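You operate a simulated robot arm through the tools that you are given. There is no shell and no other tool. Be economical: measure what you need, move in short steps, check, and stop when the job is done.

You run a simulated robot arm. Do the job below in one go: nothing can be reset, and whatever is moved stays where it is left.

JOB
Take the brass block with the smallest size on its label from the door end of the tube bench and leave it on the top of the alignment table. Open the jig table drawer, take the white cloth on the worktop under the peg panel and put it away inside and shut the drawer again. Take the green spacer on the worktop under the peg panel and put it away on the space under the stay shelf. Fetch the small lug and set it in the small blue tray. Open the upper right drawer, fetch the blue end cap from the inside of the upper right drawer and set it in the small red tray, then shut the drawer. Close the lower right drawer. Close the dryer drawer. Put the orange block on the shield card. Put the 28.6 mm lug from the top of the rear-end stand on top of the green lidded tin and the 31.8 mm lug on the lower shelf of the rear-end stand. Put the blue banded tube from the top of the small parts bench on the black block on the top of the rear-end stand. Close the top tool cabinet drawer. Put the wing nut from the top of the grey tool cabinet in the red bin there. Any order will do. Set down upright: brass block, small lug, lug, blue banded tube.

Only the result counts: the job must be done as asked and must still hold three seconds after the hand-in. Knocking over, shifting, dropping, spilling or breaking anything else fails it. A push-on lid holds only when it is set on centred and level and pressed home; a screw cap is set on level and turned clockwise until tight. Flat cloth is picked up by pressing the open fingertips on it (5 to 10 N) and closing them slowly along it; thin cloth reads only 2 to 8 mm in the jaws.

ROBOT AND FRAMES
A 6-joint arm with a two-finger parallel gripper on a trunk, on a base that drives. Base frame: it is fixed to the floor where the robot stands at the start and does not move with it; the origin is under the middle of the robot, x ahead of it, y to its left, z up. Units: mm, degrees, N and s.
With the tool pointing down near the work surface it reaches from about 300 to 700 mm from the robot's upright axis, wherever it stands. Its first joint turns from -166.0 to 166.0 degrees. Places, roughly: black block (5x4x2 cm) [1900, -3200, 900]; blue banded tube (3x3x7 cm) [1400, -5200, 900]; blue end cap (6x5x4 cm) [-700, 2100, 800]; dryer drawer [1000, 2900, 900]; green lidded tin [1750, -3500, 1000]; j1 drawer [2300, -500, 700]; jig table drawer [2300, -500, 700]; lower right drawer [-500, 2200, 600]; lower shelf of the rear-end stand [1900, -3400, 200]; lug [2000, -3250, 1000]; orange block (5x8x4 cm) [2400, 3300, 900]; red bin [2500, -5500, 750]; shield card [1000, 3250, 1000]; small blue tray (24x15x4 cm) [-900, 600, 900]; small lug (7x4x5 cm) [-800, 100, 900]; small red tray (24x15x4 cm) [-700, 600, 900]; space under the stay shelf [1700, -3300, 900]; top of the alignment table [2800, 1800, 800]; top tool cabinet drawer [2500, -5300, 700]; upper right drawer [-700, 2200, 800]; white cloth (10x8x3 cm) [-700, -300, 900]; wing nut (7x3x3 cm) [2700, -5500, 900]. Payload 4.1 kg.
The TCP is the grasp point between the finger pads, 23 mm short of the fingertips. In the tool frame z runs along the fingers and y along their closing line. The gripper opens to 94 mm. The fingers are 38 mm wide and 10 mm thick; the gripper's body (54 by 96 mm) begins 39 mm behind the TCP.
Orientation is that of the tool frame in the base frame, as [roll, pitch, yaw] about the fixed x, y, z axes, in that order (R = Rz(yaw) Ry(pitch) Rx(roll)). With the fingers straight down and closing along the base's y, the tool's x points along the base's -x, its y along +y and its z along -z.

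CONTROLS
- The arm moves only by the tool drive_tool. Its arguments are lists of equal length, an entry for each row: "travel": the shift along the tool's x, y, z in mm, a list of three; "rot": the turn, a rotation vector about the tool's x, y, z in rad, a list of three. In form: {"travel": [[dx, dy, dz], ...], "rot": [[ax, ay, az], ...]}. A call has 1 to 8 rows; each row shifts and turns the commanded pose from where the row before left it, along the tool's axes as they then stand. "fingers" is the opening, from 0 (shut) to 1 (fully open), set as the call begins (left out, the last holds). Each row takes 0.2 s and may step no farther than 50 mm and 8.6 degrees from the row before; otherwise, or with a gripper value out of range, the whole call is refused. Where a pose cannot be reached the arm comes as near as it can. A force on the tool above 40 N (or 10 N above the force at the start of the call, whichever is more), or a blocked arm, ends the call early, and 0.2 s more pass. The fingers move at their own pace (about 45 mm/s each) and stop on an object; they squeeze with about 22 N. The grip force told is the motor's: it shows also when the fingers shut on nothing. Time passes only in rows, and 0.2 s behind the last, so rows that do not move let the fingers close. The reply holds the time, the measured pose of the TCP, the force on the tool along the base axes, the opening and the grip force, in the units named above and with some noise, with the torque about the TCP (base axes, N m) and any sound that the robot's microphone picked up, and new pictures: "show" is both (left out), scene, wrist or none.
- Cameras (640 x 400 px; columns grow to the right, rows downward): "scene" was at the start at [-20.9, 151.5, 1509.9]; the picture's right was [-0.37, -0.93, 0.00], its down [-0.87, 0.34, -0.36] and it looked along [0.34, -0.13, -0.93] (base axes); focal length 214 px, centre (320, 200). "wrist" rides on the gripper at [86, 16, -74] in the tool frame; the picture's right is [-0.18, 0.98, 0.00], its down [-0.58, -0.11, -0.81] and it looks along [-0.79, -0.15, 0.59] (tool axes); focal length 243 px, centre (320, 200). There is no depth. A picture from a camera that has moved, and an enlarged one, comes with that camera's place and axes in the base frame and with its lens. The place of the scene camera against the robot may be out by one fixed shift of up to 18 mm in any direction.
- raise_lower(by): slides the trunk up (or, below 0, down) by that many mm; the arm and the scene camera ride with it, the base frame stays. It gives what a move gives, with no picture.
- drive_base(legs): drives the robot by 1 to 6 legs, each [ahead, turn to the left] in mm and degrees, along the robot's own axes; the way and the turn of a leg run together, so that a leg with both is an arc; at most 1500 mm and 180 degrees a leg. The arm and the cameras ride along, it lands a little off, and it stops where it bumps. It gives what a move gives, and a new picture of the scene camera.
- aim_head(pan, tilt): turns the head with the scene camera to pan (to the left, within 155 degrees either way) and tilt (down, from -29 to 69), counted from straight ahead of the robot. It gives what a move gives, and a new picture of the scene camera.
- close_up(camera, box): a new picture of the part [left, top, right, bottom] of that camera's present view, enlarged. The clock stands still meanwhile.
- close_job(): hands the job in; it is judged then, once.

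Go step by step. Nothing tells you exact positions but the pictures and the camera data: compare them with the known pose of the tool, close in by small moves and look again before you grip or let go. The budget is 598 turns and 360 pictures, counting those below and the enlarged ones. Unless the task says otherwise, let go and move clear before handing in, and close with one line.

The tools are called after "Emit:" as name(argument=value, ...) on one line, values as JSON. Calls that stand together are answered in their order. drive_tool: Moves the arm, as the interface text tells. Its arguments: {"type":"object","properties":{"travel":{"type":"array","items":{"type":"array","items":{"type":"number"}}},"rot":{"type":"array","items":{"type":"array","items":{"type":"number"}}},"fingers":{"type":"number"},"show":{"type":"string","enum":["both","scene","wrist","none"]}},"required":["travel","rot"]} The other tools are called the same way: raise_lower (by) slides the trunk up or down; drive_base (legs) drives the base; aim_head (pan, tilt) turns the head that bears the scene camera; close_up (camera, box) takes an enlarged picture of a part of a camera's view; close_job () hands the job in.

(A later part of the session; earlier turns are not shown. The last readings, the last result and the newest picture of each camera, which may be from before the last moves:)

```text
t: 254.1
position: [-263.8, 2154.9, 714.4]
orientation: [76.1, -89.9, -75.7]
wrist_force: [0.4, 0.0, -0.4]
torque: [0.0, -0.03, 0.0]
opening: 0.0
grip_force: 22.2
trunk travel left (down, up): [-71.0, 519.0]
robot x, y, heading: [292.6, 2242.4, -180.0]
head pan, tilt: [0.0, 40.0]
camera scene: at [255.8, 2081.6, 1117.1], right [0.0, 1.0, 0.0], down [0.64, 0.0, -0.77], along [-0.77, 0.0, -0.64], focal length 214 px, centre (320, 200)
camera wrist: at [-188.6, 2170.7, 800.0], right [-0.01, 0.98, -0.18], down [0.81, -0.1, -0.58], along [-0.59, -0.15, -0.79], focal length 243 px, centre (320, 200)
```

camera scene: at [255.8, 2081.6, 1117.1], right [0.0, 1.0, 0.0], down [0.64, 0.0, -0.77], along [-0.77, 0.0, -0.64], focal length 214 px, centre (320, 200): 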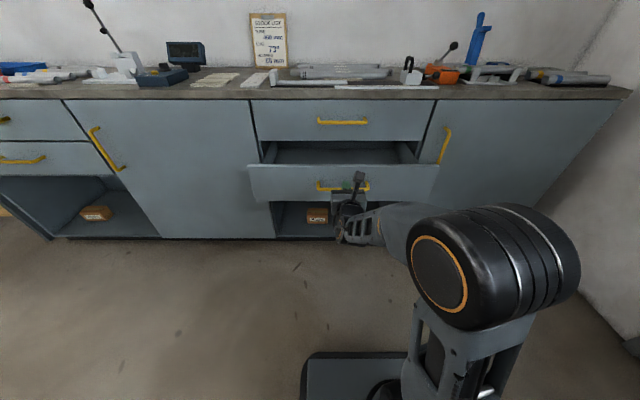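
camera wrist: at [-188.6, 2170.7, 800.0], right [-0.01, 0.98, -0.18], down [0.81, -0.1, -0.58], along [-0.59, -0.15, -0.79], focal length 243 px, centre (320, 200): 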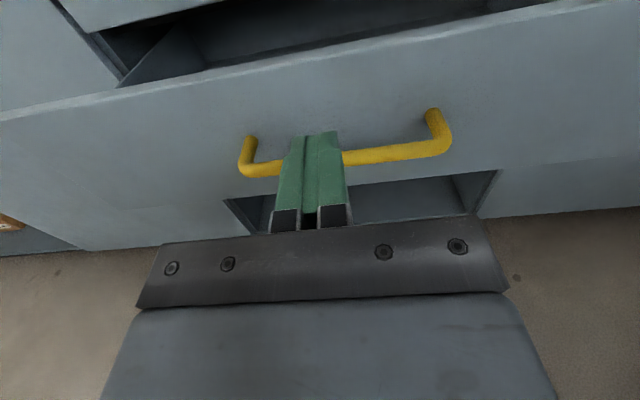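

The drawer face spans about z 546–716, handle near 632, so I lower a bit more and push above the handle.

Emit:
raise_lower(by=-38)

Emit:
drive_tool(travel=[[0, 0, 40], [0, 0, 40], [0, 0, 30], [0, 0, 30]], rot=[[0, 0, 0], [0, 0, 0], [0, 0, 0], [0, 0, 0]], show="both")

```text
t: 254.9
position: [-263.4, 2153.8, 676.4]
orientation: [73.8, -89.9, -73.3]
wrist_force: [-0.7, -0.5, -0.5]
torque: [0.01, -0.01, 0.01]
opening: 0.0
grip_force: 21.9
trunk travel left (down, up): [-33.0, 557.0]
robot x, y, heading: [293.3, 2240.7, -179.9]
head pan, tilt: [0.0, 40.0]
```

```text
t: 255.9
position: [-404.6, 2153.7, 675.9]
orientation: [73.4, -89.8, -73.1]
wrist_force: [0.6, 0.3, 0.5]
torque: [0.0, -0.04, -0.01]
opening: 0.1
grip_force: 21.9
trunk travel left (down, up): [-33.0, 557.0]
robot x, y, heading: [296.8, 2243.6, -179.9]
head pan, tilt: [0.0, 40.0]
camera scene: at [256.0, 2081.6, 1079.0], right [0.0, 1.0, 0.0], down [0.64, 0.0, -0.77], along [-0.77, 0.0, -0.64], focal length 214 px, centre (320, 200)
camera wrist: at [-329.4, 2170.3, 762.7], right [-0.01, 0.98, -0.18], down [0.81, -0.1, -0.58], along [-0.59, -0.15, -0.79], focal length 243 px, centre (320, 200)
```

scene: 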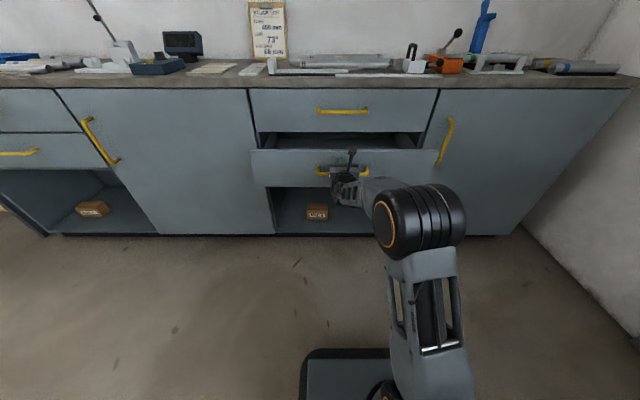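
wrist: 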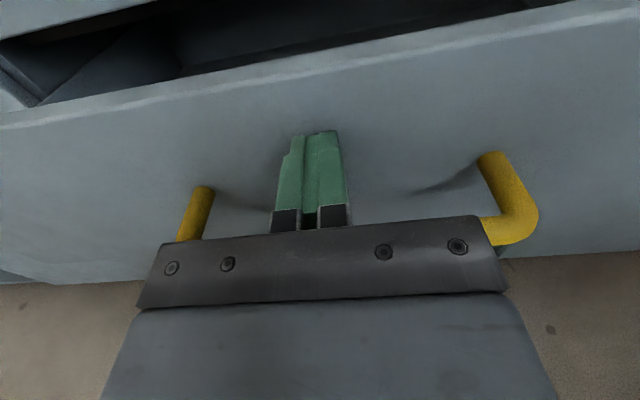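

Emit:
drive_tool(travel=[[0, 0, 30], [0, 0, 30], [0, 0, 30], [0, 0, 30], [0, 0, 20], [0, 0, 20], [0, 0, 20]], rot=[[0, 0, 0], [0, 0, 0], [0, 0, 0], [0, 0, 0], [0, 0, 0], [0, 0, 0], [0, 0, 0]], show="scene")

```text
t: 257.4
position: [-558.9, 2150.6, 675.6]
orientation: [130.4, -89.8, -129.9]
wrist_force: [52.6, 5.0, 0.8]
torque: [0.04, 0.95, -0.22]
opening: 0.0
grip_force: 22.2
trunk travel left (down, up): [-33.0, 557.0]
robot x, y, heading: [292.9, 2245.4, -179.7]
head pan, tilt: [0.0, 40.0]
stopped in row 7: the force on the tool passed its limit (the readings are from after the stop); the commanded pose is now the measured one
camera scene: at [260.4, 2082.0, 1079.2], right [0.0, 1.0, 0.0], down [0.64, 0.0, -0.77], along [-0.77, 0.0, -0.64], focal length 214 px, centre (320, 200)
```

scene: 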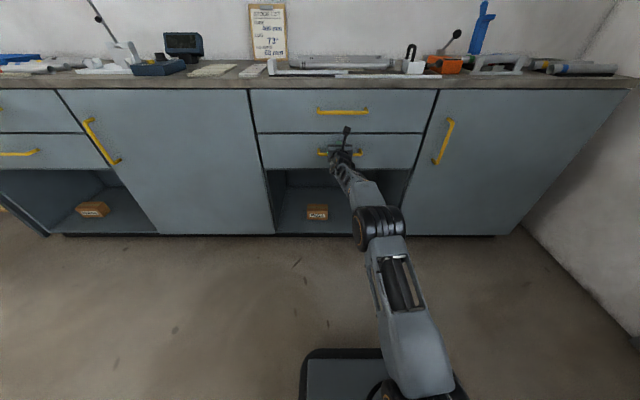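

Lower drawer is shut. I back off, raise to the upper handle's height and roll the tool so the fingers close vertically on its bar.

Emit:
drive_tool(travel=[[0, 0, -50], [0, 0, -50], [0, 0, -50]], rot=[[0, 0, 0], [0, 0, 0], [0, 0, 0]], show="none")

Emit:
raise_lower(by=145)

Emit:
drive_tool(travel=[[0, 0, 0], [0, 0, 0], [0, 0, 0], [0, 0, 0], [0, 0, 0], [0, 0, 0], [0, 0, 0], [0, 0, 0]], rot=[[0, 0, 0.1428], [0, 0, 0.1428], [0, 0, 0.1428], [0, 0, 0.1428], [0, 0, 0.1428], [0, 0, 0.1428], [0, 0, 0.1428], [0, 0, 0.1428]], show="none", fingers=0.6)

Emit:
drive_tool(travel=[[0, 0, 0], [0, 0, 0], [0, 0, 0]], rot=[[0, 0, 0.1428], [0, 0, 0.1428], [0, 0, 0.1428]], show="both")

```text
t: 258.2
position: [-410.4, 2152.6, 671.5]
orientation: [157.6, -89.5, -157.2]
wrist_force: [-0.8, 0.6, -0.7]
torque: [-0.01, 0.04, -0.01]
opening: 0.0
grip_force: 21.4
trunk travel left (down, up): [-33.0, 557.0]
robot x, y, heading: [289.3, 2244.0, -179.7]
head pan, tilt: [0.0, 40.0]
```

```text
t: 259.9
position: [-411.4, 2152.5, 815.2]
orientation: [157.7, -89.4, -157.4]
wrist_force: [-0.9, -0.5, -0.1]
torque: [0.0, 0.01, 0.01]
opening: 0.0
grip_force: 21.9
trunk travel left (down, up): [-178.0, 412.0]
robot x, y, heading: [293.5, 2246.0, -180.0]
head pan, tilt: [0.0, 40.0]
```

```text
t: 261.7
position: [-411.6, 2152.8, 815.8]
orientation: [-90.6, -24.6, 90.6]
wrist_force: [-0.5, 0.5, -0.1]
torque: [0.0, -0.01, -0.01]
opening: 56.3
grip_force: 0.1
trunk travel left (down, up): [-178.0, 412.0]
robot x, y, heading: [294.3, 2240.1, -180.2]
head pan, tilt: [0.0, 40.0]
```

```text
t: 262.5
position: [-411.5, 2152.0, 816.9]
orientation: [-90.5, -0.1, 90.3]
wrist_force: [-0.3, 0.4, -0.2]
torque: [0.01, 0.0, -0.01]
opening: 56.6
grip_force: 0.0
trunk travel left (down, up): [-178.0, 412.0]
robot x, y, heading: [293.4, 2245.4, -179.8]
head pan, tilt: [0.0, 40.0]
camera scene: at [256.1, 2081.6, 1224.0], right [0.0, 1.0, 0.0], down [0.64, 0.0, -0.77], along [-0.77, 0.0, -0.64], focal length 214 px, centre (320, 200)
camera wrist: at [-336.3, 2239.9, 800.5], right [0.01, -0.18, -0.98], down [0.81, -0.58, 0.11], along [-0.59, -0.8, 0.14], focal length 243 px, centre (320, 200)
```

scene: 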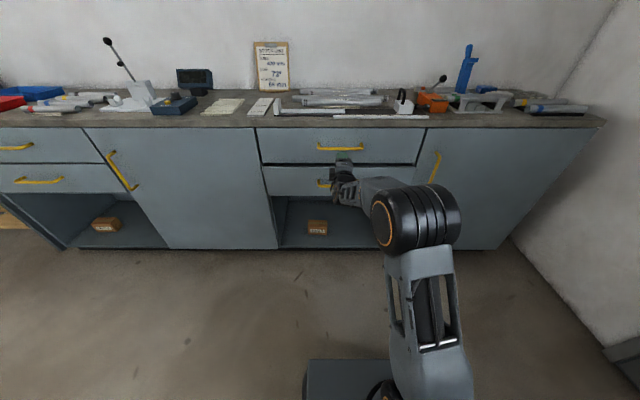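
wrist: 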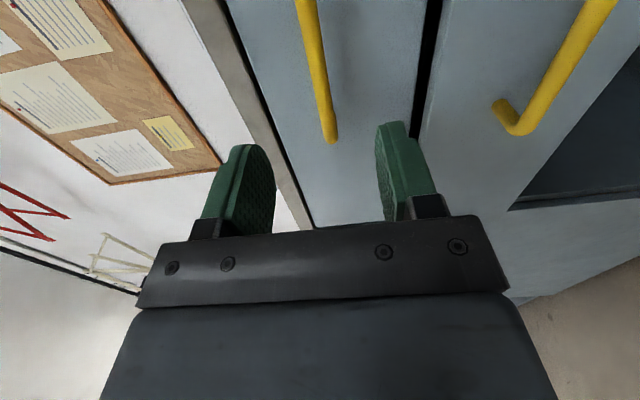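

Emit:
drive_tool(travel=[[0, -2, 40], [0, 0, 40], [0, 0, 30]], rot=[[0, 0, 0], [0, 0, 0], [0, 0, 0]], show="wrist")

```text
t: 263.3
position: [-522.2, 2151.6, 817.8]
orientation: [-90.6, -0.2, 90.4]
wrist_force: [0.4, -0.1, 1.3]
torque: [0.01, -0.03, -0.01]
opening: 56.2
grip_force: 0.1
trunk travel left (down, up): [-178.0, 412.0]
robot x, y, heading: [291.0, 2242.4, -180.0]
head pan, tilt: [0.0, 40.0]
camera wrist: at [-447.0, 2238.4, 801.4], right [0.01, -0.18, -0.98], down [0.81, -0.58, 0.11], along [-0.59, -0.8, 0.14], focal length 243 px, centre (320, 200)
```

wrist: 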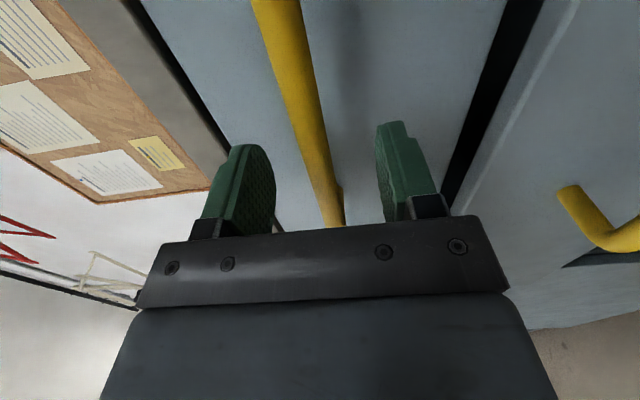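

Emit:
drive_tool(travel=[[0, 1, 18]], rot=[[0, 0, 0]], show="none")

Emit:
drive_tool(travel=[[0, 0, 0], [0, 0, 0], [0, 0, 0], [0, 0, 0]], rot=[[0, 0, 0], [0, 0, 0], [0, 0, 0], [0, 0, 0]], fingers=0, show="wrist")

```text
t: 263.7
position: [-539.6, 2152.3, 816.7]
orientation: [-90.5, -0.3, 90.4]
wrist_force: [0.7, -0.3, -0.3]
torque: [0.01, -0.01, 0.03]
opening: 56.4
grip_force: 0.0
trunk travel left (down, up): [-178.0, 412.0]
robot x, y, heading: [291.6, 2241.4, -179.9]
head pan, tilt: [0.0, 40.0]
```

```text
t: 264.7
position: [-539.5, 2151.1, 817.5]
orientation: [-90.3, -0.1, 90.4]
wrist_force: [-2.9, -0.6, 7.0]
torque: [-0.64, -0.01, -0.01]
opening: 13.8
grip_force: 45.2
trunk travel left (down, up): [-178.0, 412.0]
robot x, y, heading: [293.8, 2243.4, -180.0]
head pan, tilt: [0.0, 40.0]
camera wrist: at [-464.2, 2238.7, 801.9], right [0.01, -0.18, -0.98], down [0.81, -0.58, 0.11], along [-0.59, -0.8, 0.14], focal length 243 px, centre (320, 200)
```

wrist: 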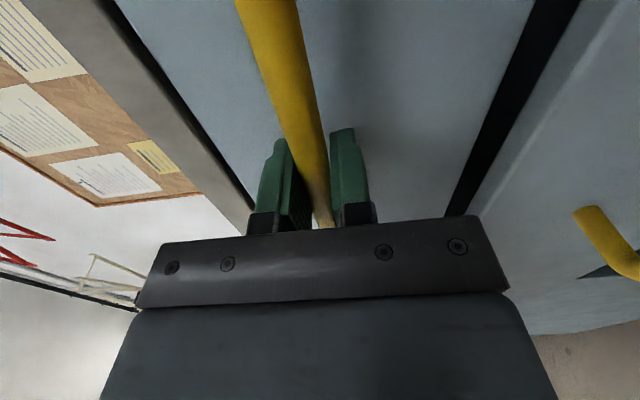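

Gripped the bar. I pull the drawer out toward the robot.

Emit:
drive_tool(travel=[[0, 0, -15], [0, 0, -35], [0, 0, -40], [0, 0, -40], [0, 0, -40], [0, 0, -40]], rot=[[0, 0, 0], [0, 0, 0], [0, 0, 0], [0, 0, 0], [0, 0, 0], [0, 0, 0]], show="scene")

```text
t: 266.1
position: [-327.7, 2151.3, 817.4]
orientation: [-90.5, -0.2, 90.5]
wrist_force: [1.2, -12.4, 2.4]
torque: [-1.02, -0.19, -0.79]
opening: 14.0
grip_force: 45.7
trunk travel left (down, up): [-178.0, 412.0]
robot x, y, heading: [290.5, 2244.4, -179.5]
head pan, tilt: [0.0, 40.0]
camera scene: at [256.5, 2080.8, 1223.9], right [0.0, 1.0, 0.0], down [0.64, 0.0, -0.77], along [-0.77, 0.0, -0.64], focal length 214 px, centre (320, 200)
```

scene: 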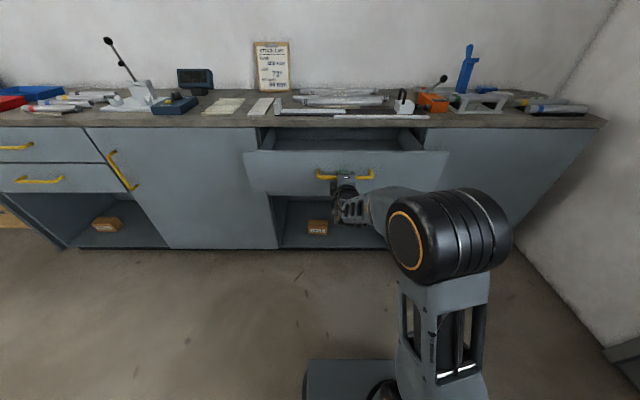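

Emit:
drive_tool(travel=[[0, 0, -30], [0, 0, 0]], rot=[[0, 0, 0], [0, 0, 0]], show="none")

Emit:
drive_tool(travel=[[0, 0, 0], [0, 0, 0], [0, 0, 0], [0, 0, -40], [0, 0, -40]], rot=[[0, 0, 0], [0, 0, 0], [0, 0, 0], [0, 0, 0], [0, 0, 0]], fingers=0.6, show="none")

Emit:
raise_lower(by=400)

Emit:
aim_head(pan=0, tilt=52)

```text
t: 266.7
position: [-298.6, 2150.9, 818.6]
orientation: [-90.4, -0.2, 90.6]
wrist_force: [2.1, -19.1, -0.1]
torque: [-1.39, 0.03, 0.65]
opening: 13.6
grip_force: 45.2
trunk travel left (down, up): [-178.0, 412.0]
robot x, y, heading: [297.4, 2240.3, -179.9]
head pan, tilt: [0.0, 40.0]
```

```text
t: 267.9
position: [-218.1, 2153.6, 819.0]
orientation: [-90.4, -0.3, 90.5]
wrist_force: [-0.9, 0.1, -0.4]
torque: [0.01, 0.03, -0.01]
opening: 56.5
grip_force: 0.0
trunk travel left (down, up): [-178.0, 412.0]
robot x, y, heading: [291.3, 2245.8, -179.8]
head pan, tilt: [0.0, 40.0]
```

```text
t: 271.7
position: [-218.3, 2155.3, 1219.1]
orientation: [-90.6, -0.2, 90.4]
wrist_force: [0.4, -1.3, -0.5]
torque: [0.03, 0.01, 0.0]
opening: 56.4
grip_force: 0.0
trunk travel left (down, up): [-578.0, 12.0]
robot x, y, heading: [290.4, 2242.0, -180.0]
head pan, tilt: [0.0, 40.0]
```

```text
t: 272.5
position: [-218.6, 2154.2, 1218.8]
orientation: [-90.5, -0.1, 90.5]
wrist_force: [0.0, -0.4, 0.5]
torque: [0.05, 0.04, 0.02]
opening: 56.5
grip_force: 0.0
trunk travel left (down, up): [-578.0, 12.0]
robot x, y, heading: [295.2, 2242.1, -180.0]
head pan, tilt: [0.0, 52.0]
camera scene: at [266.0, 2081.5, 1607.2], right [0.0, 1.0, 0.0], down [0.79, 0.0, -0.62], along [-0.62, 0.0, -0.79], focal length 214 px, centre (320, 200)
```

scene: 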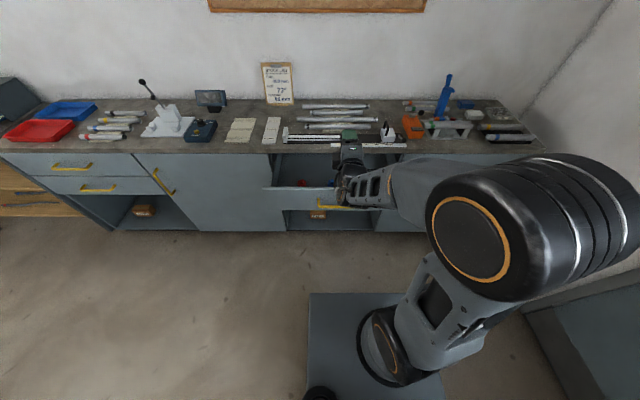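

Emit:
close_up(camera="scene", box=[260, 140, 388, 220])

```text
5.00 times, centred on (324, 180) of scene
camera zoom: at [266.0, 2081.5, 1607.2], right [0.0, 1.0, 0.0], down [0.79, 0.0, -0.62], along [-0.62, 0.0, -0.79], focal length 1072 px, centre (300, 300)
```

zoom: 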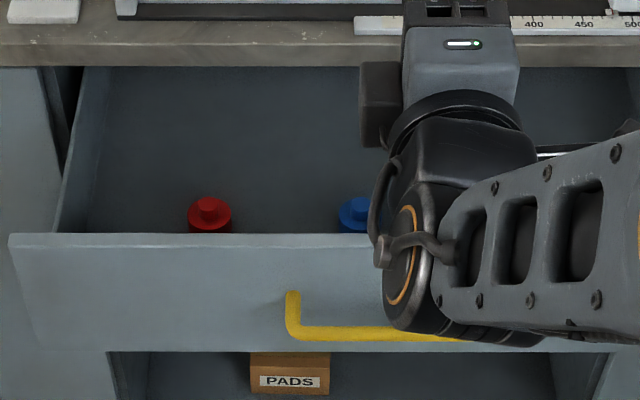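

I see a red and a blue cap in the drawer. I turn the tool down (closing along x) and drive closer.

Emit:
drive_tool(travel=[[0, 0, 0], [0, 0, 0], [0, 0, 0], [0, 0, 0], [0, 0, 0], [0, 0, 0], [0, 0, 0], [0, 0, 0]], rot=[[-0.1428, 0, 0], [-0.1428, 0, 0], [-0.1428, 0, 0], [-0.1428, 0, 0], [-0.1428, 0, 0], [-0.1428, 0, 0], [-0.1428, 0, 0], [-0.1428, 0, 0]], show="none")

Emit:
drive_tool(travel=[[0, 0, 0], [0, 0, 0], [0, 0, 0]], rot=[[-0.1428, 0, 0], [-0.1428, 0, 0], [-0.1428, 0, 0]], show="none")

Emit:
drive_base(legs=[[215, 0]])

Emit:
drive_tool(travel=[[0, 0, 0]], rot=[[0, 0, 0]], show="wrist")

```text
t: 274.3
position: [-219.7, 2153.9, 1217.5]
orientation: [-156.0, -0.3, 90.3]
wrist_force: [-0.2, -0.4, 0.9]
torque: [0.01, 0.01, 0.02]
opening: 56.3
grip_force: 0.0
trunk travel left (down, up): [-578.0, 12.0]
robot x, y, heading: [291.5, 2242.4, -180.0]
head pan, tilt: [0.0, 52.0]
```

```text
t: 275.1
position: [-219.4, 2154.4, 1219.3]
orientation: [179.4, -0.2, 90.3]
wrist_force: [-0.2, -0.5, 0.0]
torque: [-0.01, 0.0, 0.01]
opening: 56.4
grip_force: 0.1
trunk travel left (down, up): [-578.0, 12.0]
robot x, y, heading: [294.1, 2241.0, -180.1]
head pan, tilt: [0.0, 52.0]
```

```text
t: 276.7
position: [-434.8, 2154.2, 1218.8]
orientation: [179.6, -0.2, 90.3]
wrist_force: [-0.4, -0.2, 0.6]
torque: [-0.01, 0.0, -0.01]
opening: 56.3
grip_force: 0.0
trunk travel left (down, up): [-578.0, 12.0]
robot x, y, heading: [76.7, 2243.5, -179.6]
head pan, tilt: [0.0, 52.0]
camera scene: at [50.7, 2081.2, 1607.2], right [0.0, 1.0, 0.0], down [0.79, 0.0, -0.62], along [-0.62, 0.0, -0.79], focal length 214 px, centre (320, 200)
```

scene: 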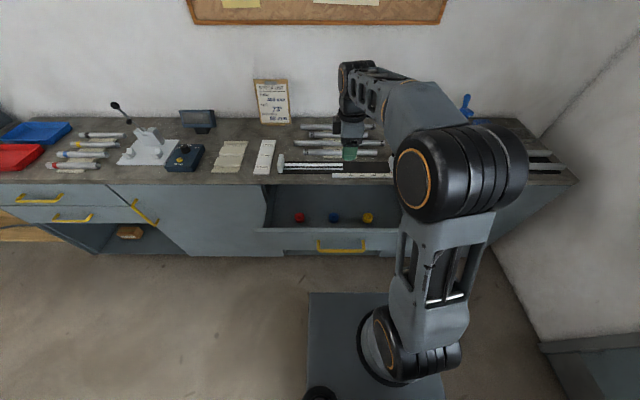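

```text
t: 277.1
position: [-432.7, 2153.2, 1217.8]
orientation: [179.5, -0.2, 90.3]
wrist_force: [0.4, 0.3, 0.3]
torque: [0.02, -0.04, -0.01]
opening: 56.5
grip_force: 0.1
trunk travel left (down, up): [-578.0, 12.0]
robot x, y, heading: [79.7, 2243.2, -179.7]
head pan, tilt: [0.0, 52.0]
camera wrist: at [-417.1, 2240.8, 1293.2], right [0.98, -0.18, 0.01], down [-0.11, -0.59, 0.8], along [-0.14, -0.79, -0.6], focal length 243 px, centre (320, 200)
```

wrist: 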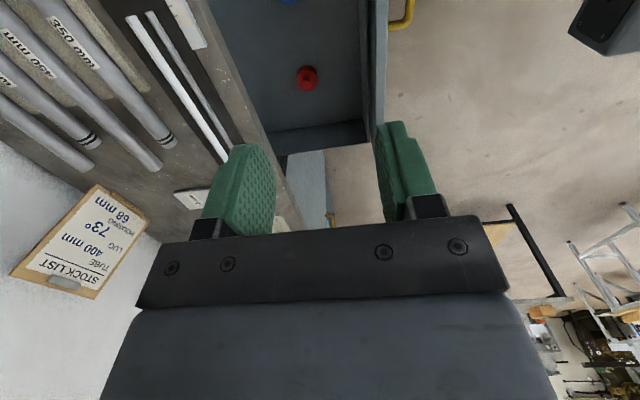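

Emit:
drive_tool(travel=[[-2, -25, 30], [0, -25, 40], [0, 0, 50], [0, 0, 50], [0, 0, 50], [0, 0, 40]], rot=[[0, 0, 0], [0, 0, 0], [0, 0, 0], [0, 0, 0], [0, 0, 0], [0, 0, 0]], show="wrist")

```text
t: 278.5
position: [-480.8, 2151.7, 956.7]
orientation: [179.5, -0.2, 90.3]
wrist_force: [0.0, -0.6, 0.5]
torque: [0.0, -0.01, 0.02]
opening: 56.6
grip_force: 0.1
trunk travel left (down, up): [-578.0, 12.0]
robot x, y, heading: [81.4, 2243.5, -179.9]
head pan, tilt: [0.0, 52.0]
camera wrist: at [-464.9, 2238.6, 1032.0], right [0.98, -0.18, 0.01], down [-0.11, -0.59, 0.8], along [-0.14, -0.79, -0.6], focal length 243 px, centre (320, 200)
```

wrist: 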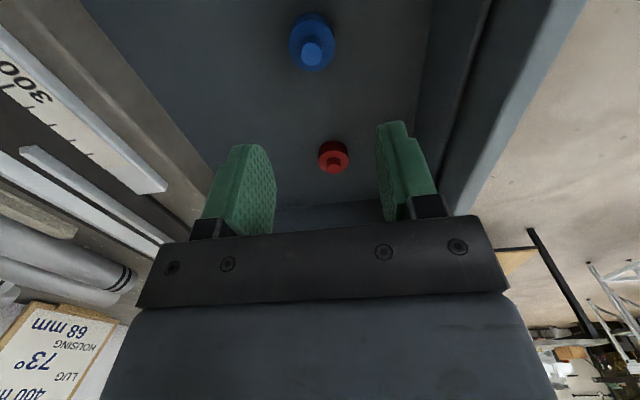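

Emit:
drive_tool(travel=[[0, -4, 50], [0, 0, 50], [0, 0, 35]], rot=[[0, 0, 0], [0, 0, 0], [0, 0, 0]], show="wrist")

```text
refused: row 1 steps farther than a row can; nothing moved
```

Emit:
drive_tool(travel=[[0, -4, 45], [0, 0, 50], [0, 0, 35]], rot=[[0, 0, 0], [0, 0, 0], [0, 0, 0]], show="wrist")

```text
t: 279.3
position: [-484.4, 2153.0, 827.0]
orientation: [179.6, -0.2, 90.3]
wrist_force: [0.8, -0.6, -0.7]
torque: [-0.02, 0.02, 0.0]
opening: 56.5
grip_force: 0.2
trunk travel left (down, up): [-578.0, 12.0]
robot x, y, heading: [78.0, 2245.3, -179.7]
head pan, tilt: [0.0, 52.0]
camera wrist: at [-467.8, 2239.2, 901.9], right [0.98, -0.18, 0.01], down [-0.11, -0.58, 0.8], along [-0.14, -0.79, -0.6], focal length 243 px, centre (320, 200)
```

wrist: 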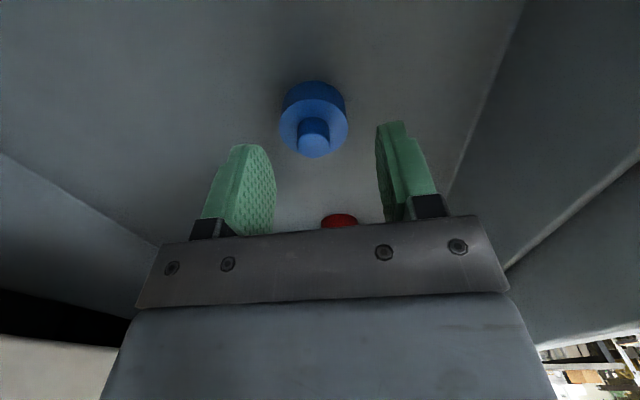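

Emit:
drive_tool(travel=[[0, -2, 25], [0, 0, 6], [0, 0, 4], [0, 0, 4]], rot=[[0, 0, 0], [0, 0, 0], [0, 0, 0], [0, 0, 0]], show="wrist")

```text
t: 280.3
position: [-486.6, 2154.1, 788.6]
orientation: [179.7, -0.2, 90.4]
wrist_force: [-0.1, 0.4, 0.7]
torque: [-0.01, -0.01, -0.02]
opening: 56.5
grip_force: 0.0
trunk travel left (down, up): [-578.0, 12.0]
robot x, y, heading: [79.0, 2242.4, -179.9]
head pan, tilt: [0.0, 52.0]
camera wrist: at [-470.2, 2240.2, 863.4], right [0.98, -0.18, 0.01], down [-0.11, -0.59, 0.8], along [-0.14, -0.79, -0.6], focal length 243 px, centre (320, 200)
```

wrist: 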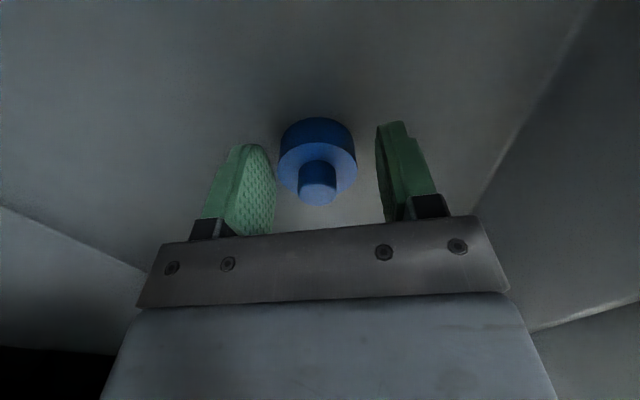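

Emit:
drive_tool(travel=[[0, 0, 4], [0, 0, 3]], rot=[[0, 0, 0], [0, 0, 0]], show="none")

Emit:
drive_tool(travel=[[0, 0, 0], [0, 0, 0], [0, 0, 0], [0, 0, 0]], rot=[[0, 0, 0], [0, 0, 0], [0, 0, 0], [0, 0, 0]], fingers=0, show="wrist")

```text
t: 280.9
position: [-485.5, 2154.8, 781.6]
orientation: [179.7, -0.2, 90.4]
wrist_force: [0.7, 0.1, 0.2]
torque: [-0.02, -0.03, -0.02]
opening: 56.3
grip_force: 0.0
trunk travel left (down, up): [-578.0, 12.0]
robot x, y, heading: [80.4, 2239.9, -179.5]
head pan, tilt: [0.0, 52.0]
```

```text
t: 281.9
position: [-486.0, 2154.7, 781.9]
orientation: [179.5, -0.2, 90.3]
wrist_force: [-1.1, -0.7, 0.7]
torque: [0.01, 0.02, -0.01]
opening: 43.8
grip_force: 22.6
trunk travel left (down, up): [-578.0, 12.0]
robot x, y, heading: [78.7, 2241.5, -179.7]
head pan, tilt: [0.0, 52.0]
camera wrist: at [-470.1, 2240.3, 856.8], right [0.98, -0.18, 0.01], down [-0.11, -0.59, 0.8], along [-0.14, -0.79, -0.6], focal length 243 px, centre (320, 200)
```

wrist: 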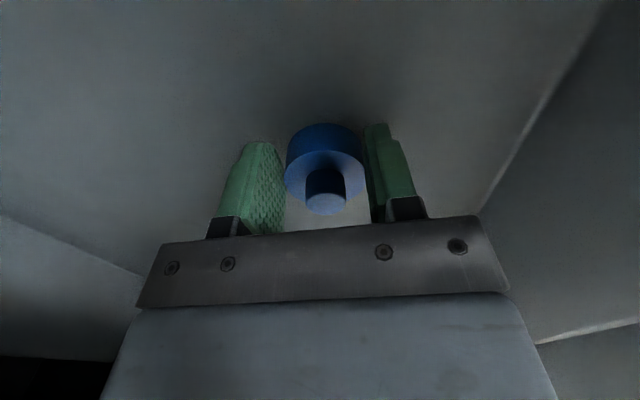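

Gripped the blue cap (43.8 mm). I lift it out and drive to the red tray.

Emit:
drive_tool(travel=[[0, 0, -50], [0, 0, -50], [0, 0, -50], [0, 0, -50], [0, 0, -50], [0, 0, -50], [0, 0, -50], [0, 0, -50]], rot=[[0, 0, 0], [0, 0, 0], [0, 0, 0], [0, 0, 0], [0, 0, 0], [0, 0, 0], [0, 0, 0], [0, 0, 0]], show="wrist")

Emit:
drive_base(legs=[[-200, 0], [0, 90], [1450, 0], [0, -90]])

Emit:
aim_head(pan=10, tilt=45)

```text
t: 283.7
position: [-488.4, 2152.3, 1183.1]
orientation: [179.4, -0.1, 90.4]
wrist_force: [1.5, -0.4, -0.6]
torque: [0.01, -0.03, 0.02]
opening: 43.7
grip_force: 22.0
trunk travel left (down, up): [-578.0, 12.0]
robot x, y, heading: [78.0, 2242.2, -179.7]
head pan, tilt: [0.0, 52.0]
camera wrist: at [-472.9, 2238.5, 1256.2], right [0.98, -0.18, 0.01], down [-0.11, -0.59, 0.8], along [-0.14, -0.79, -0.6], focal length 243 px, centre (320, 200)
```

wrist: 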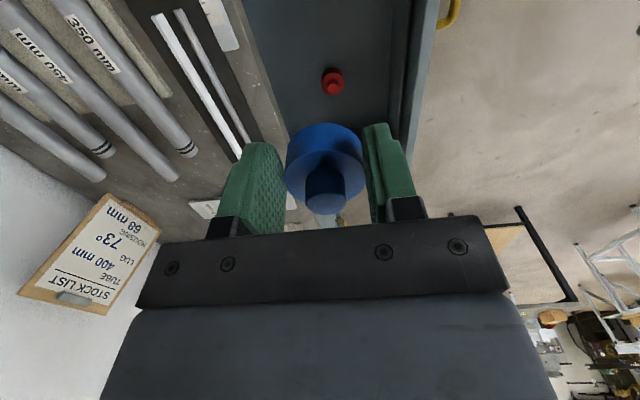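

```text
t: 299.7
position: [-283.8, 718.0, 1180.4]
orientation: [179.4, -0.1, 90.5]
wrist_force: [-0.6, 0.0, 0.1]
torque: [0.0, 0.02, -0.02]
opening: 43.8
grip_force: 22.2
trunk travel left (down, up): [-578.0, 12.0]
robot x, y, heading: [285.6, 808.9, -179.7]
head pan, tilt: [0.0, 52.0]
camera scene: at [257.6, 648.1, 1607.2], right [-0.01, 1.0, 0.0], down [0.79, 0.0, -0.62], along [-0.62, 0.0, -0.79], focal length 214 px, centre (320, 200)
```

scene: 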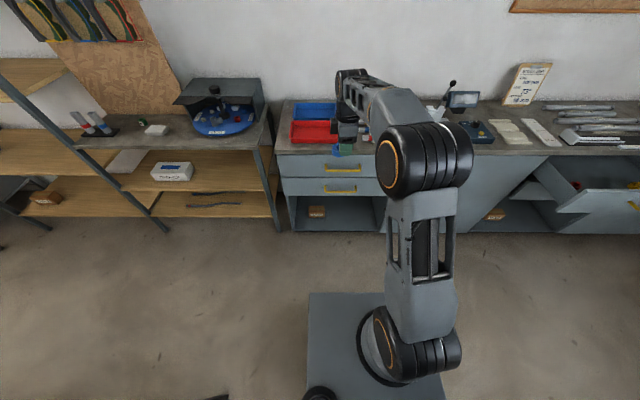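

```text
t: 300.4
position: [-282.3, 718.5, 1181.9]
orientation: [179.5, -0.2, 90.5]
wrist_force: [-0.4, -0.7, -0.1]
torque: [0.0, -0.03, 0.0]
opening: 44.0
grip_force: 21.9
trunk travel left (down, up): [-578.0, 12.0]
robot x, y, heading: [283.4, 808.5, -180.1]
head pan, tilt: [10.0, 45.0]
camera scene: at [252.8, 633.8, 1616.7], right [-0.18, 0.98, 0.0], down [0.7, 0.13, -0.71], along [-0.7, -0.13, -0.71], focal length 214 px, centre (320, 200)
```

scene: 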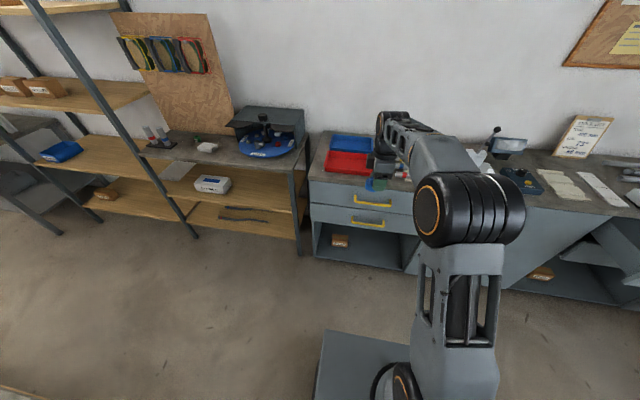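

Emit:
drive_base(legs=[[465, 0]])

Emit:
drive_tool(travel=[[-50, 0, 0], [-45, 0, 0]], rot=[[0, 0, 0], [0, 0, 0]], show="both")

```text
t: 303.2
position: [-743.5, 713.5, 1180.7]
orientation: [179.5, -0.2, 90.5]
wrist_force: [-0.2, 1.1, -1.1]
torque: [0.01, 0.02, -0.01]
opening: 43.9
grip_force: 21.8
trunk travel left (down, up): [-578.0, 12.0]
robot x, y, heading: [-178.6, 806.3, -179.4]
head pan, tilt: [10.0, 45.0]
camera scene: at [-208.0, 630.8, 1616.8], right [-0.18, 0.98, 0.0], down [0.7, 0.13, -0.71], along [-0.7, -0.13, -0.71], focal length 214 px, centre (320, 200)
```

scene: 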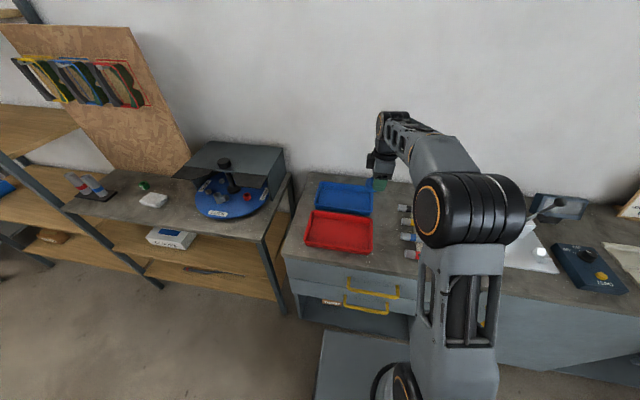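

```text
t: 303.8
position: [-743.4, 618.8, 1180.4]
orientation: [179.5, -0.3, 90.5]
wrist_force: [-1.0, 0.3, -0.2]
torque: [-0.02, 0.03, 0.0]
opening: 43.8
grip_force: 22.4
trunk travel left (down, up): [-578.0, 12.0]
robot x, y, heading: [-174.9, 804.0, -179.2]
head pan, tilt: [10.0, 45.0]
camera scene: at [-207.5, 629.9, 1616.7], right [-0.18, 0.98, 0.0], down [0.7, 0.13, -0.71], along [-0.7, -0.13, -0.71], focal length 214 px, centre (320, 200)
camera wrist: at [-728.0, 704.8, 1255.3], right [0.98, -0.18, 0.01], down [-0.11, -0.59, 0.8], along [-0.14, -0.79, -0.6], focal length 243 px, centre (320, 200)
```

scene: 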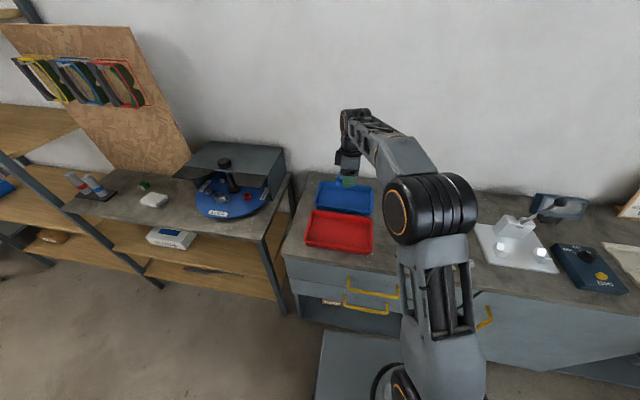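
wrist: 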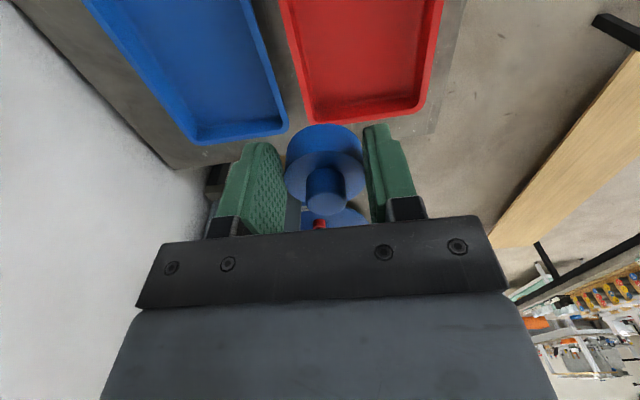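

Emit:
drive_tool(travel=[[-15, 24, 30], [-14, 23, 30], [0, 0, 50], [0, 0, 50], [0, 0, 40]], rot=[[0, 0, 0], [0, 0, 0], [0, 0, 0], [0, 0, 0], [0, 0, 0]], show="both")

```text
t: 305.0
position: [-694.4, 589.7, 980.4]
orientation: [179.7, -0.2, 90.5]
wrist_force: [-0.3, -1.3, 0.6]
torque: [0.04, 0.0, 0.02]
opening: 43.7
grip_force: 21.8
trunk travel left (down, up): [-578.0, 12.0]
robot x, y, heading: [-174.2, 808.8, -179.7]
head pan, tilt: [10.0, 45.0]
camera scene: at [-207.7, 630.6, 1616.8], right [-0.18, 0.98, 0.0], down [0.7, 0.13, -0.71], along [-0.7, -0.13, -0.71], focal length 214 px, centre (320, 200)
camera wrist: at [-679.5, 677.0, 1055.4], right [0.98, -0.18, 0.01], down [-0.11, -0.59, 0.8], along [-0.14, -0.79, -0.6], focal length 243 px, centre (320, 200)
```

scene: 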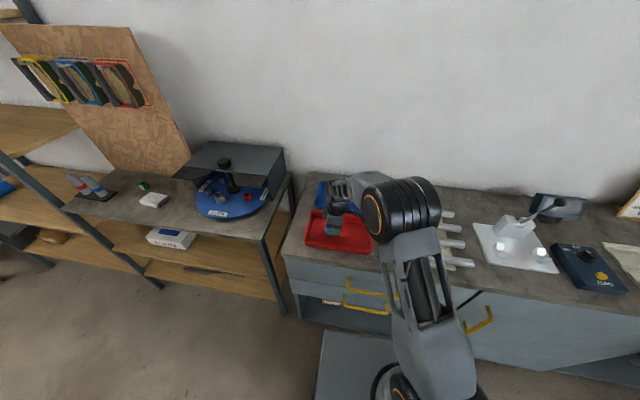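
wrist: 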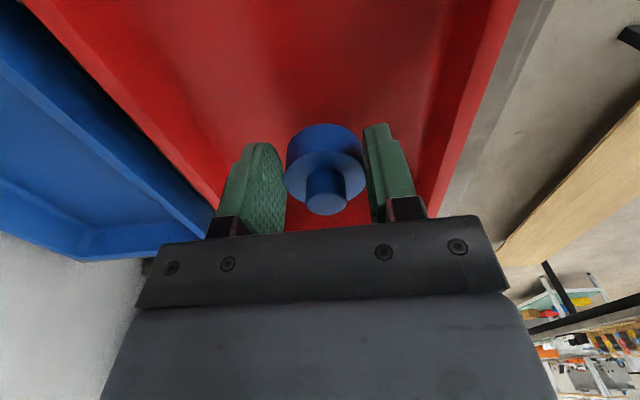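

Emit:
drive_tool(travel=[[0, 0, 25], [0, 0, 15], [0, 0, 5], [0, 0, 5], [0, 0, 5], [0, 0, 5], [0, 0, 5], [0, 0, 5]], rot=[[0, 0, 0], [0, 0, 0], [0, 0, 0], [0, 0, 0], [0, 0, 0], [0, 0, 0], [0, 0, 0], [0, 0, 0]], show="wrist")

```text
t: 305.6
position: [-695.9, 590.8, 949.3]
orientation: [-179.8, 0.1, 90.5]
wrist_force: [4.7, 2.1, 15.1]
torque: [-0.2, -0.13, 0.12]
opening: 43.6
grip_force: 22.1
trunk travel left (down, up): [-578.0, 12.0]
robot x, y, heading: [-178.7, 807.2, -179.5]
head pan, tilt: [10.0, 45.0]
stopped in row 3: the force on the tool passed its limit (the readings are from after the stop); the commanded pose is now the measured one
camera wrist: at [-679.5, 677.0, 1025.0], right [0.98, -0.17, 0.0], down [-0.1, -0.58, 0.81], along [-0.14, -0.79, -0.59], focal length 243 px, centre (320, 200)
```

wrist: 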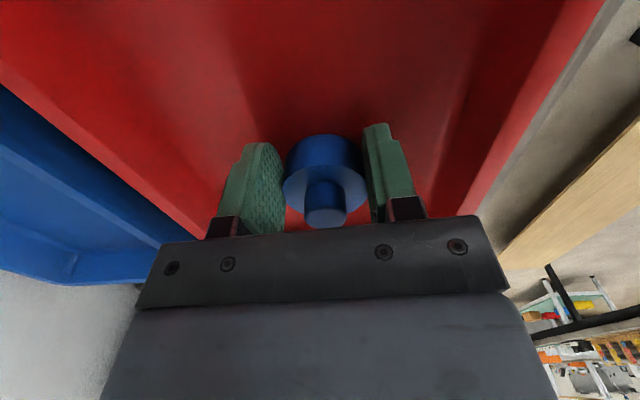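

Emit:
drive_tool(travel=[[0, 0, -1], [0, 0, 0]], rot=[[0, 0, 0], [0, 0, 0]], show="none")

Emit:
drive_tool(travel=[[0, 0, 0], [0, 0, 0], [0, 0, -30], [0, 0, -50], [0, 0, -50], [0, 0, -50]], rot=[[0, 0, 0], [0, 0, 0], [0, 0, 0], [0, 0, 0], [0, 0, 0], [0, 0, 0]], fingers=0.65, show="both")

```text
t: 306.2
position: [-696.0, 589.9, 950.5]
orientation: [-179.8, 0.1, 90.5]
wrist_force: [2.5, -0.5, 15.3]
torque: [-0.29, -0.02, 0.05]
opening: 43.5
grip_force: 21.7
trunk travel left (down, up): [-578.0, 12.0]
robot x, y, heading: [-179.8, 804.7, -179.5]
head pan, tilt: [10.0, 45.0]
```

```text
t: 307.6
position: [-696.7, 588.2, 1131.0]
orientation: [-180.0, 0.0, 90.5]
wrist_force: [0.9, 0.1, -0.7]
torque: [-0.01, 0.01, -0.02]
opening: 61.0
grip_force: 0.1
trunk travel left (down, up): [-578.0, 12.0]
robot x, y, heading: [-172.7, 805.1, -179.6]
head pan, tilt: [10.0, 45.0]
camera scene: at [-206.9, 631.0, 1616.7], right [-0.18, 0.98, 0.0], down [0.7, 0.13, -0.71], along [-0.7, -0.13, -0.71], focal length 214 px, centre (320, 200)
camera wrist: at [-680.1, 676.5, 1204.1], right [0.98, -0.17, 0.0], down [-0.1, -0.58, 0.81], along [-0.14, -0.79, -0.59], focal length 243 px, centre (320, 200)
```

scene: 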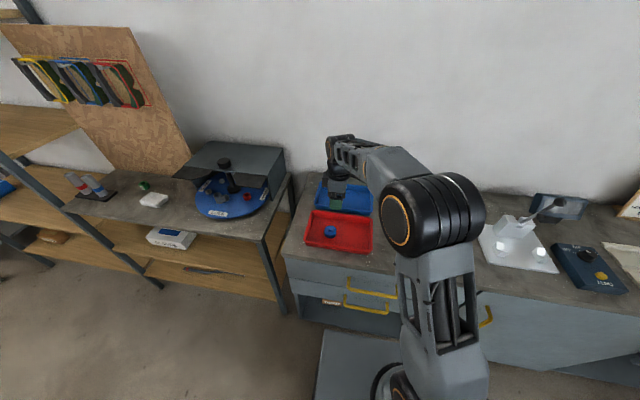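
wrist: 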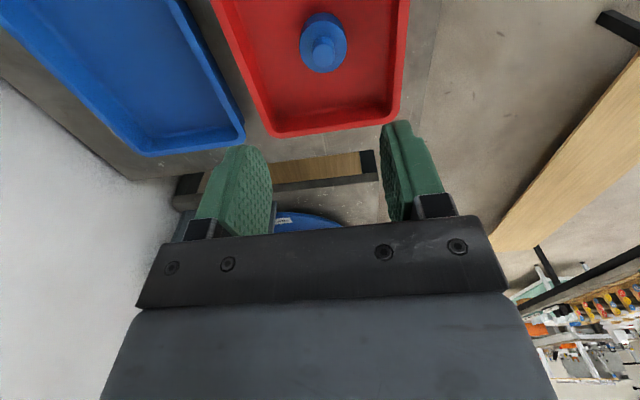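

Blue cap sits in the red tray. Now I look at the lug carousel.

Emit:
close_up(camera="scene", box=[160, 130, 320, 230])

Emit:
close_up(camera="scene", box=[60, 160, 220, 260])

```text
4.00 times, centred on (240, 180) of scene
camera zoom: at [-206.9, 631.0, 1616.7], right [-0.18, 0.98, 0.0], down [0.7, 0.13, -0.71], along [-0.7, -0.13, -0.71], focal length 858 px, centre (640, 280)
```

zoom: 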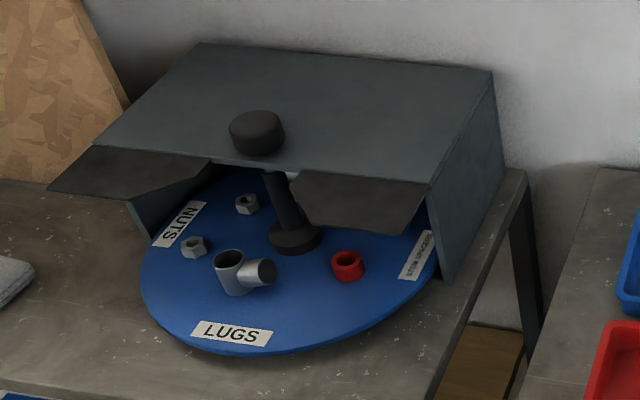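

```text
4.00 times, centred on (140, 210) of scene
camera zoom: at [-206.9, 631.0, 1616.7], right [-0.18, 0.98, 0.0], down [0.7, 0.13, -0.71], along [-0.7, -0.13, -0.71], focal length 858 px, centre (1040, 160)
```

zoom: 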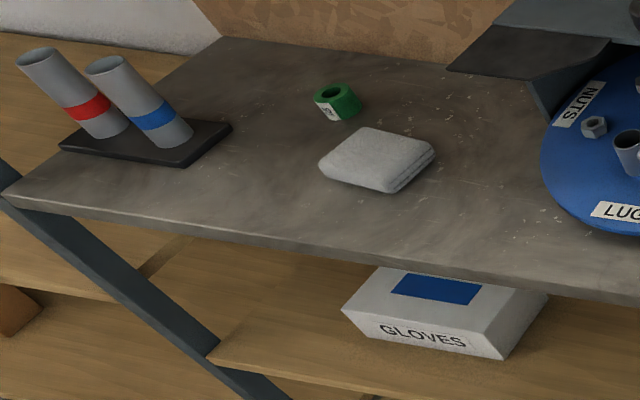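

The lug stands in the open front sector of the carousel, near (-835,40). I retract the arm and drive there.

Emit:
drive_tool(travel=[[0, 48, -10], [0, 48, -10], [0, 48, -10], [0, 48, -10]], rot=[[0, 0, 0], [0, 0, 0], [0, 0, 0], [0, 0, 0]], show="none")

Emit:
drive_base(legs=[[-130, 0], [0, 90], [700, 0], [0, -90]])

Emit:
aim_head(pan=-10, tilt=45)

```text
t: 308.6
position: [-503.8, 592.1, 1168.6]
orientation: [-180.0, -0.1, 90.5]
wrist_force: [1.0, 0.3, 1.1]
torque: [-0.01, 0.03, -0.01]
opening: 61.2
grip_force: 0.1
trunk travel left (down, up): [-578.0, 12.0]
robot x, y, heading: [-177.1, 804.8, -179.8]
head pan, tilt: [10.0, 45.0]
```

```text
t: 321.0
position: [-383.5, -104.8, 1168.8]
orientation: [-180.0, 0.0, 89.3]
wrist_force: [0.4, -0.7, -0.5]
torque: [0.01, -0.01, -0.01]
opening: 61.1
grip_force: 0.0
trunk travel left (down, up): [-578.0, 12.0]
robot x, y, heading: [-46.6, 102.2, 179.0]
head pan, tilt: [10.0, 45.0]
camera scene: at [-83.1, -73.1, 1616.8], right [-0.16, 0.99, 0.0], down [0.7, 0.11, -0.71], along [-0.7, -0.11, -0.71], focal length 214 px, centre (320, 200)
```

scene: 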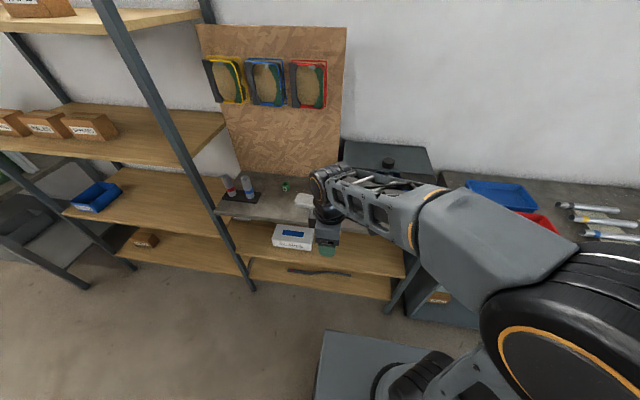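

```text
t: 321.8
position: [-383.2, -105.4, 1168.2]
orientation: [179.9, 0.0, 89.2]
wrist_force: [0.4, 0.1, 0.2]
torque: [-0.02, 0.01, 0.01]
opening: 61.1
grip_force: 0.0
trunk travel left (down, up): [-578.0, 12.0]
robot x, y, heading: [-46.2, 102.4, 179.2]
head pan, tilt: [-10.0, 45.0]
camera scene: at [-82.6, -45.1, 1616.8], right [0.19, 0.98, 0.0], down [0.69, -0.13, -0.71], along [-0.69, 0.13, -0.71], focal length 214 px, centre (320, 200)
```

scene: 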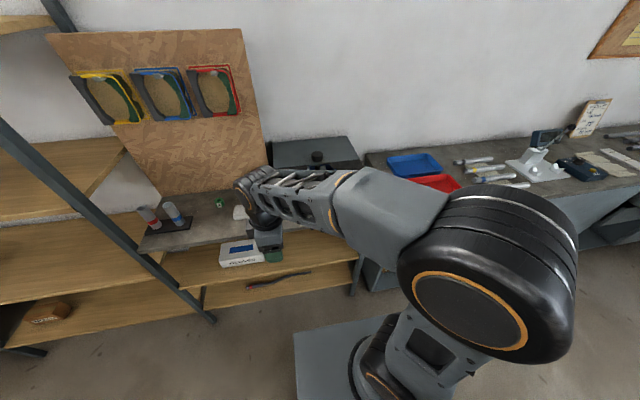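

Emit:
drive_base(legs=[[225, 0]])

Emit:
drive_tool(travel=[[48, 0, 0], [48, 0, 0], [48, 0, 0], [0, 0, 0], [0, 0, 0], [0, 0, 0], [0, 0, 0], [0, 0, 0]], rot=[[0, 0, 0], [0, 0, 0], [0, 0, 0], [0, 0, 0.1428], [0, 0, 0.1428], [0, 0, 0.1428], [0, 0, 0.1428], [0, 0, 0.1428]], show="none")

Emit:
drive_tool(travel=[[0, 0, 0], [0, 0, 0], [0, 0, 0], [0, 0, 0], [0, 0, 0], [0, 0, 0]], rot=[[0, 0, 0.1428], [0, 0, 0.1428], [0, 0, 0.1428], [0, 0, 0.1428], [0, 0, 0.1428], [0, 0, 0.1428]], show="both")

```text
t: 323.5
position: [-610.4, -102.8, 1168.2]
orientation: [-179.9, 0.0, 89.2]
wrist_force: [-0.8, 0.2, 0.1]
torque: [-0.01, -0.06, -0.02]
opening: 61.0
grip_force: 0.1
trunk travel left (down, up): [-578.0, 12.0]
robot x, y, heading: [-276.9, 103.7, 179.2]
head pan, tilt: [-10.0, 45.0]
camera scene: at [-311.5, -41.8, 1616.8], right [0.19, 0.98, 0.0], down [0.69, -0.13, -0.71], along [-0.69, 0.13, -0.71], focal length 214 px, centre (320, 200)
```

scene: 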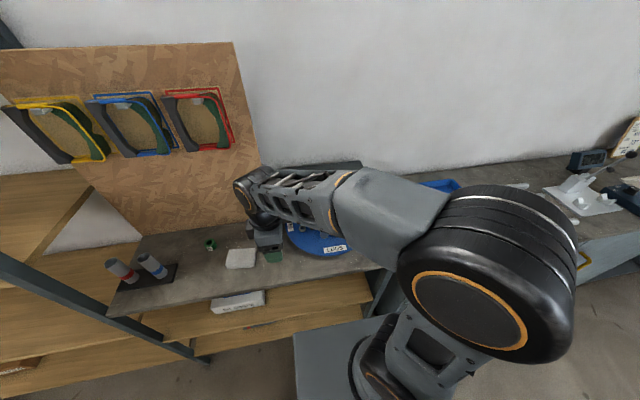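

```text
t: 325.3
position: [-608.0, 40.7, 1168.2]
orientation: [-179.9, -0.1, 48.3]
wrist_force: [0.0, -0.4, -0.6]
torque: [0.01, 0.0, 0.0]
opening: 61.1
grip_force: 0.0
trunk travel left (down, up): [-578.0, 12.0]
robot x, y, heading: [-276.7, 106.0, 179.1]
head pan, tilt: [-10.0, 45.0]
```

```text
t: 326.7
position: [-609.4, 41.5, 1169.7]
orientation: [179.9, 0.1, -0.9]
wrist_force: [0.1, -0.4, 0.4]
torque: [-0.01, 0.02, 0.01]
opening: 61.2
grip_force: 0.2
trunk travel left (down, up): [-578.0, 12.0]
robot x, y, heading: [-276.2, 103.6, 179.0]
head pan, tilt: [-10.0, 45.0]
camera scene: at [-310.6, -41.8, 1616.8], right [0.19, 0.98, 0.0], down [0.69, -0.13, -0.71], along [-0.69, 0.13, -0.71], focal length 214 px, centre (320, 200)
camera wrist: at [-521.3, 23.8, 1243.1], right [-0.2, -0.98, 0.0], down [-0.58, 0.12, 0.81], along [-0.79, 0.16, -0.59], focal length 243 px, centre (320, 200)
```

scene: 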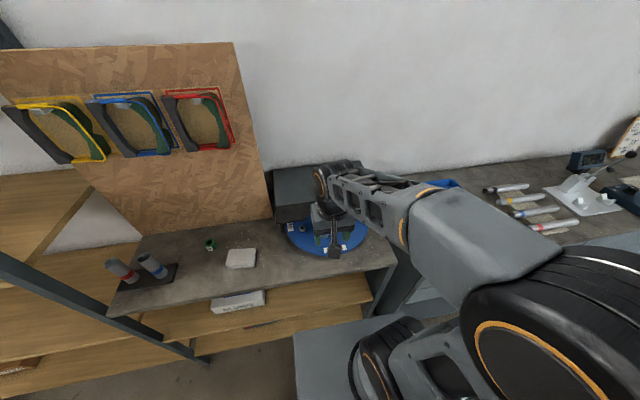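
wrist: 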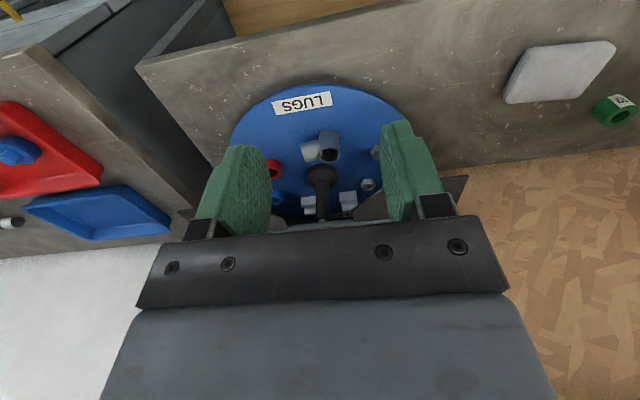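

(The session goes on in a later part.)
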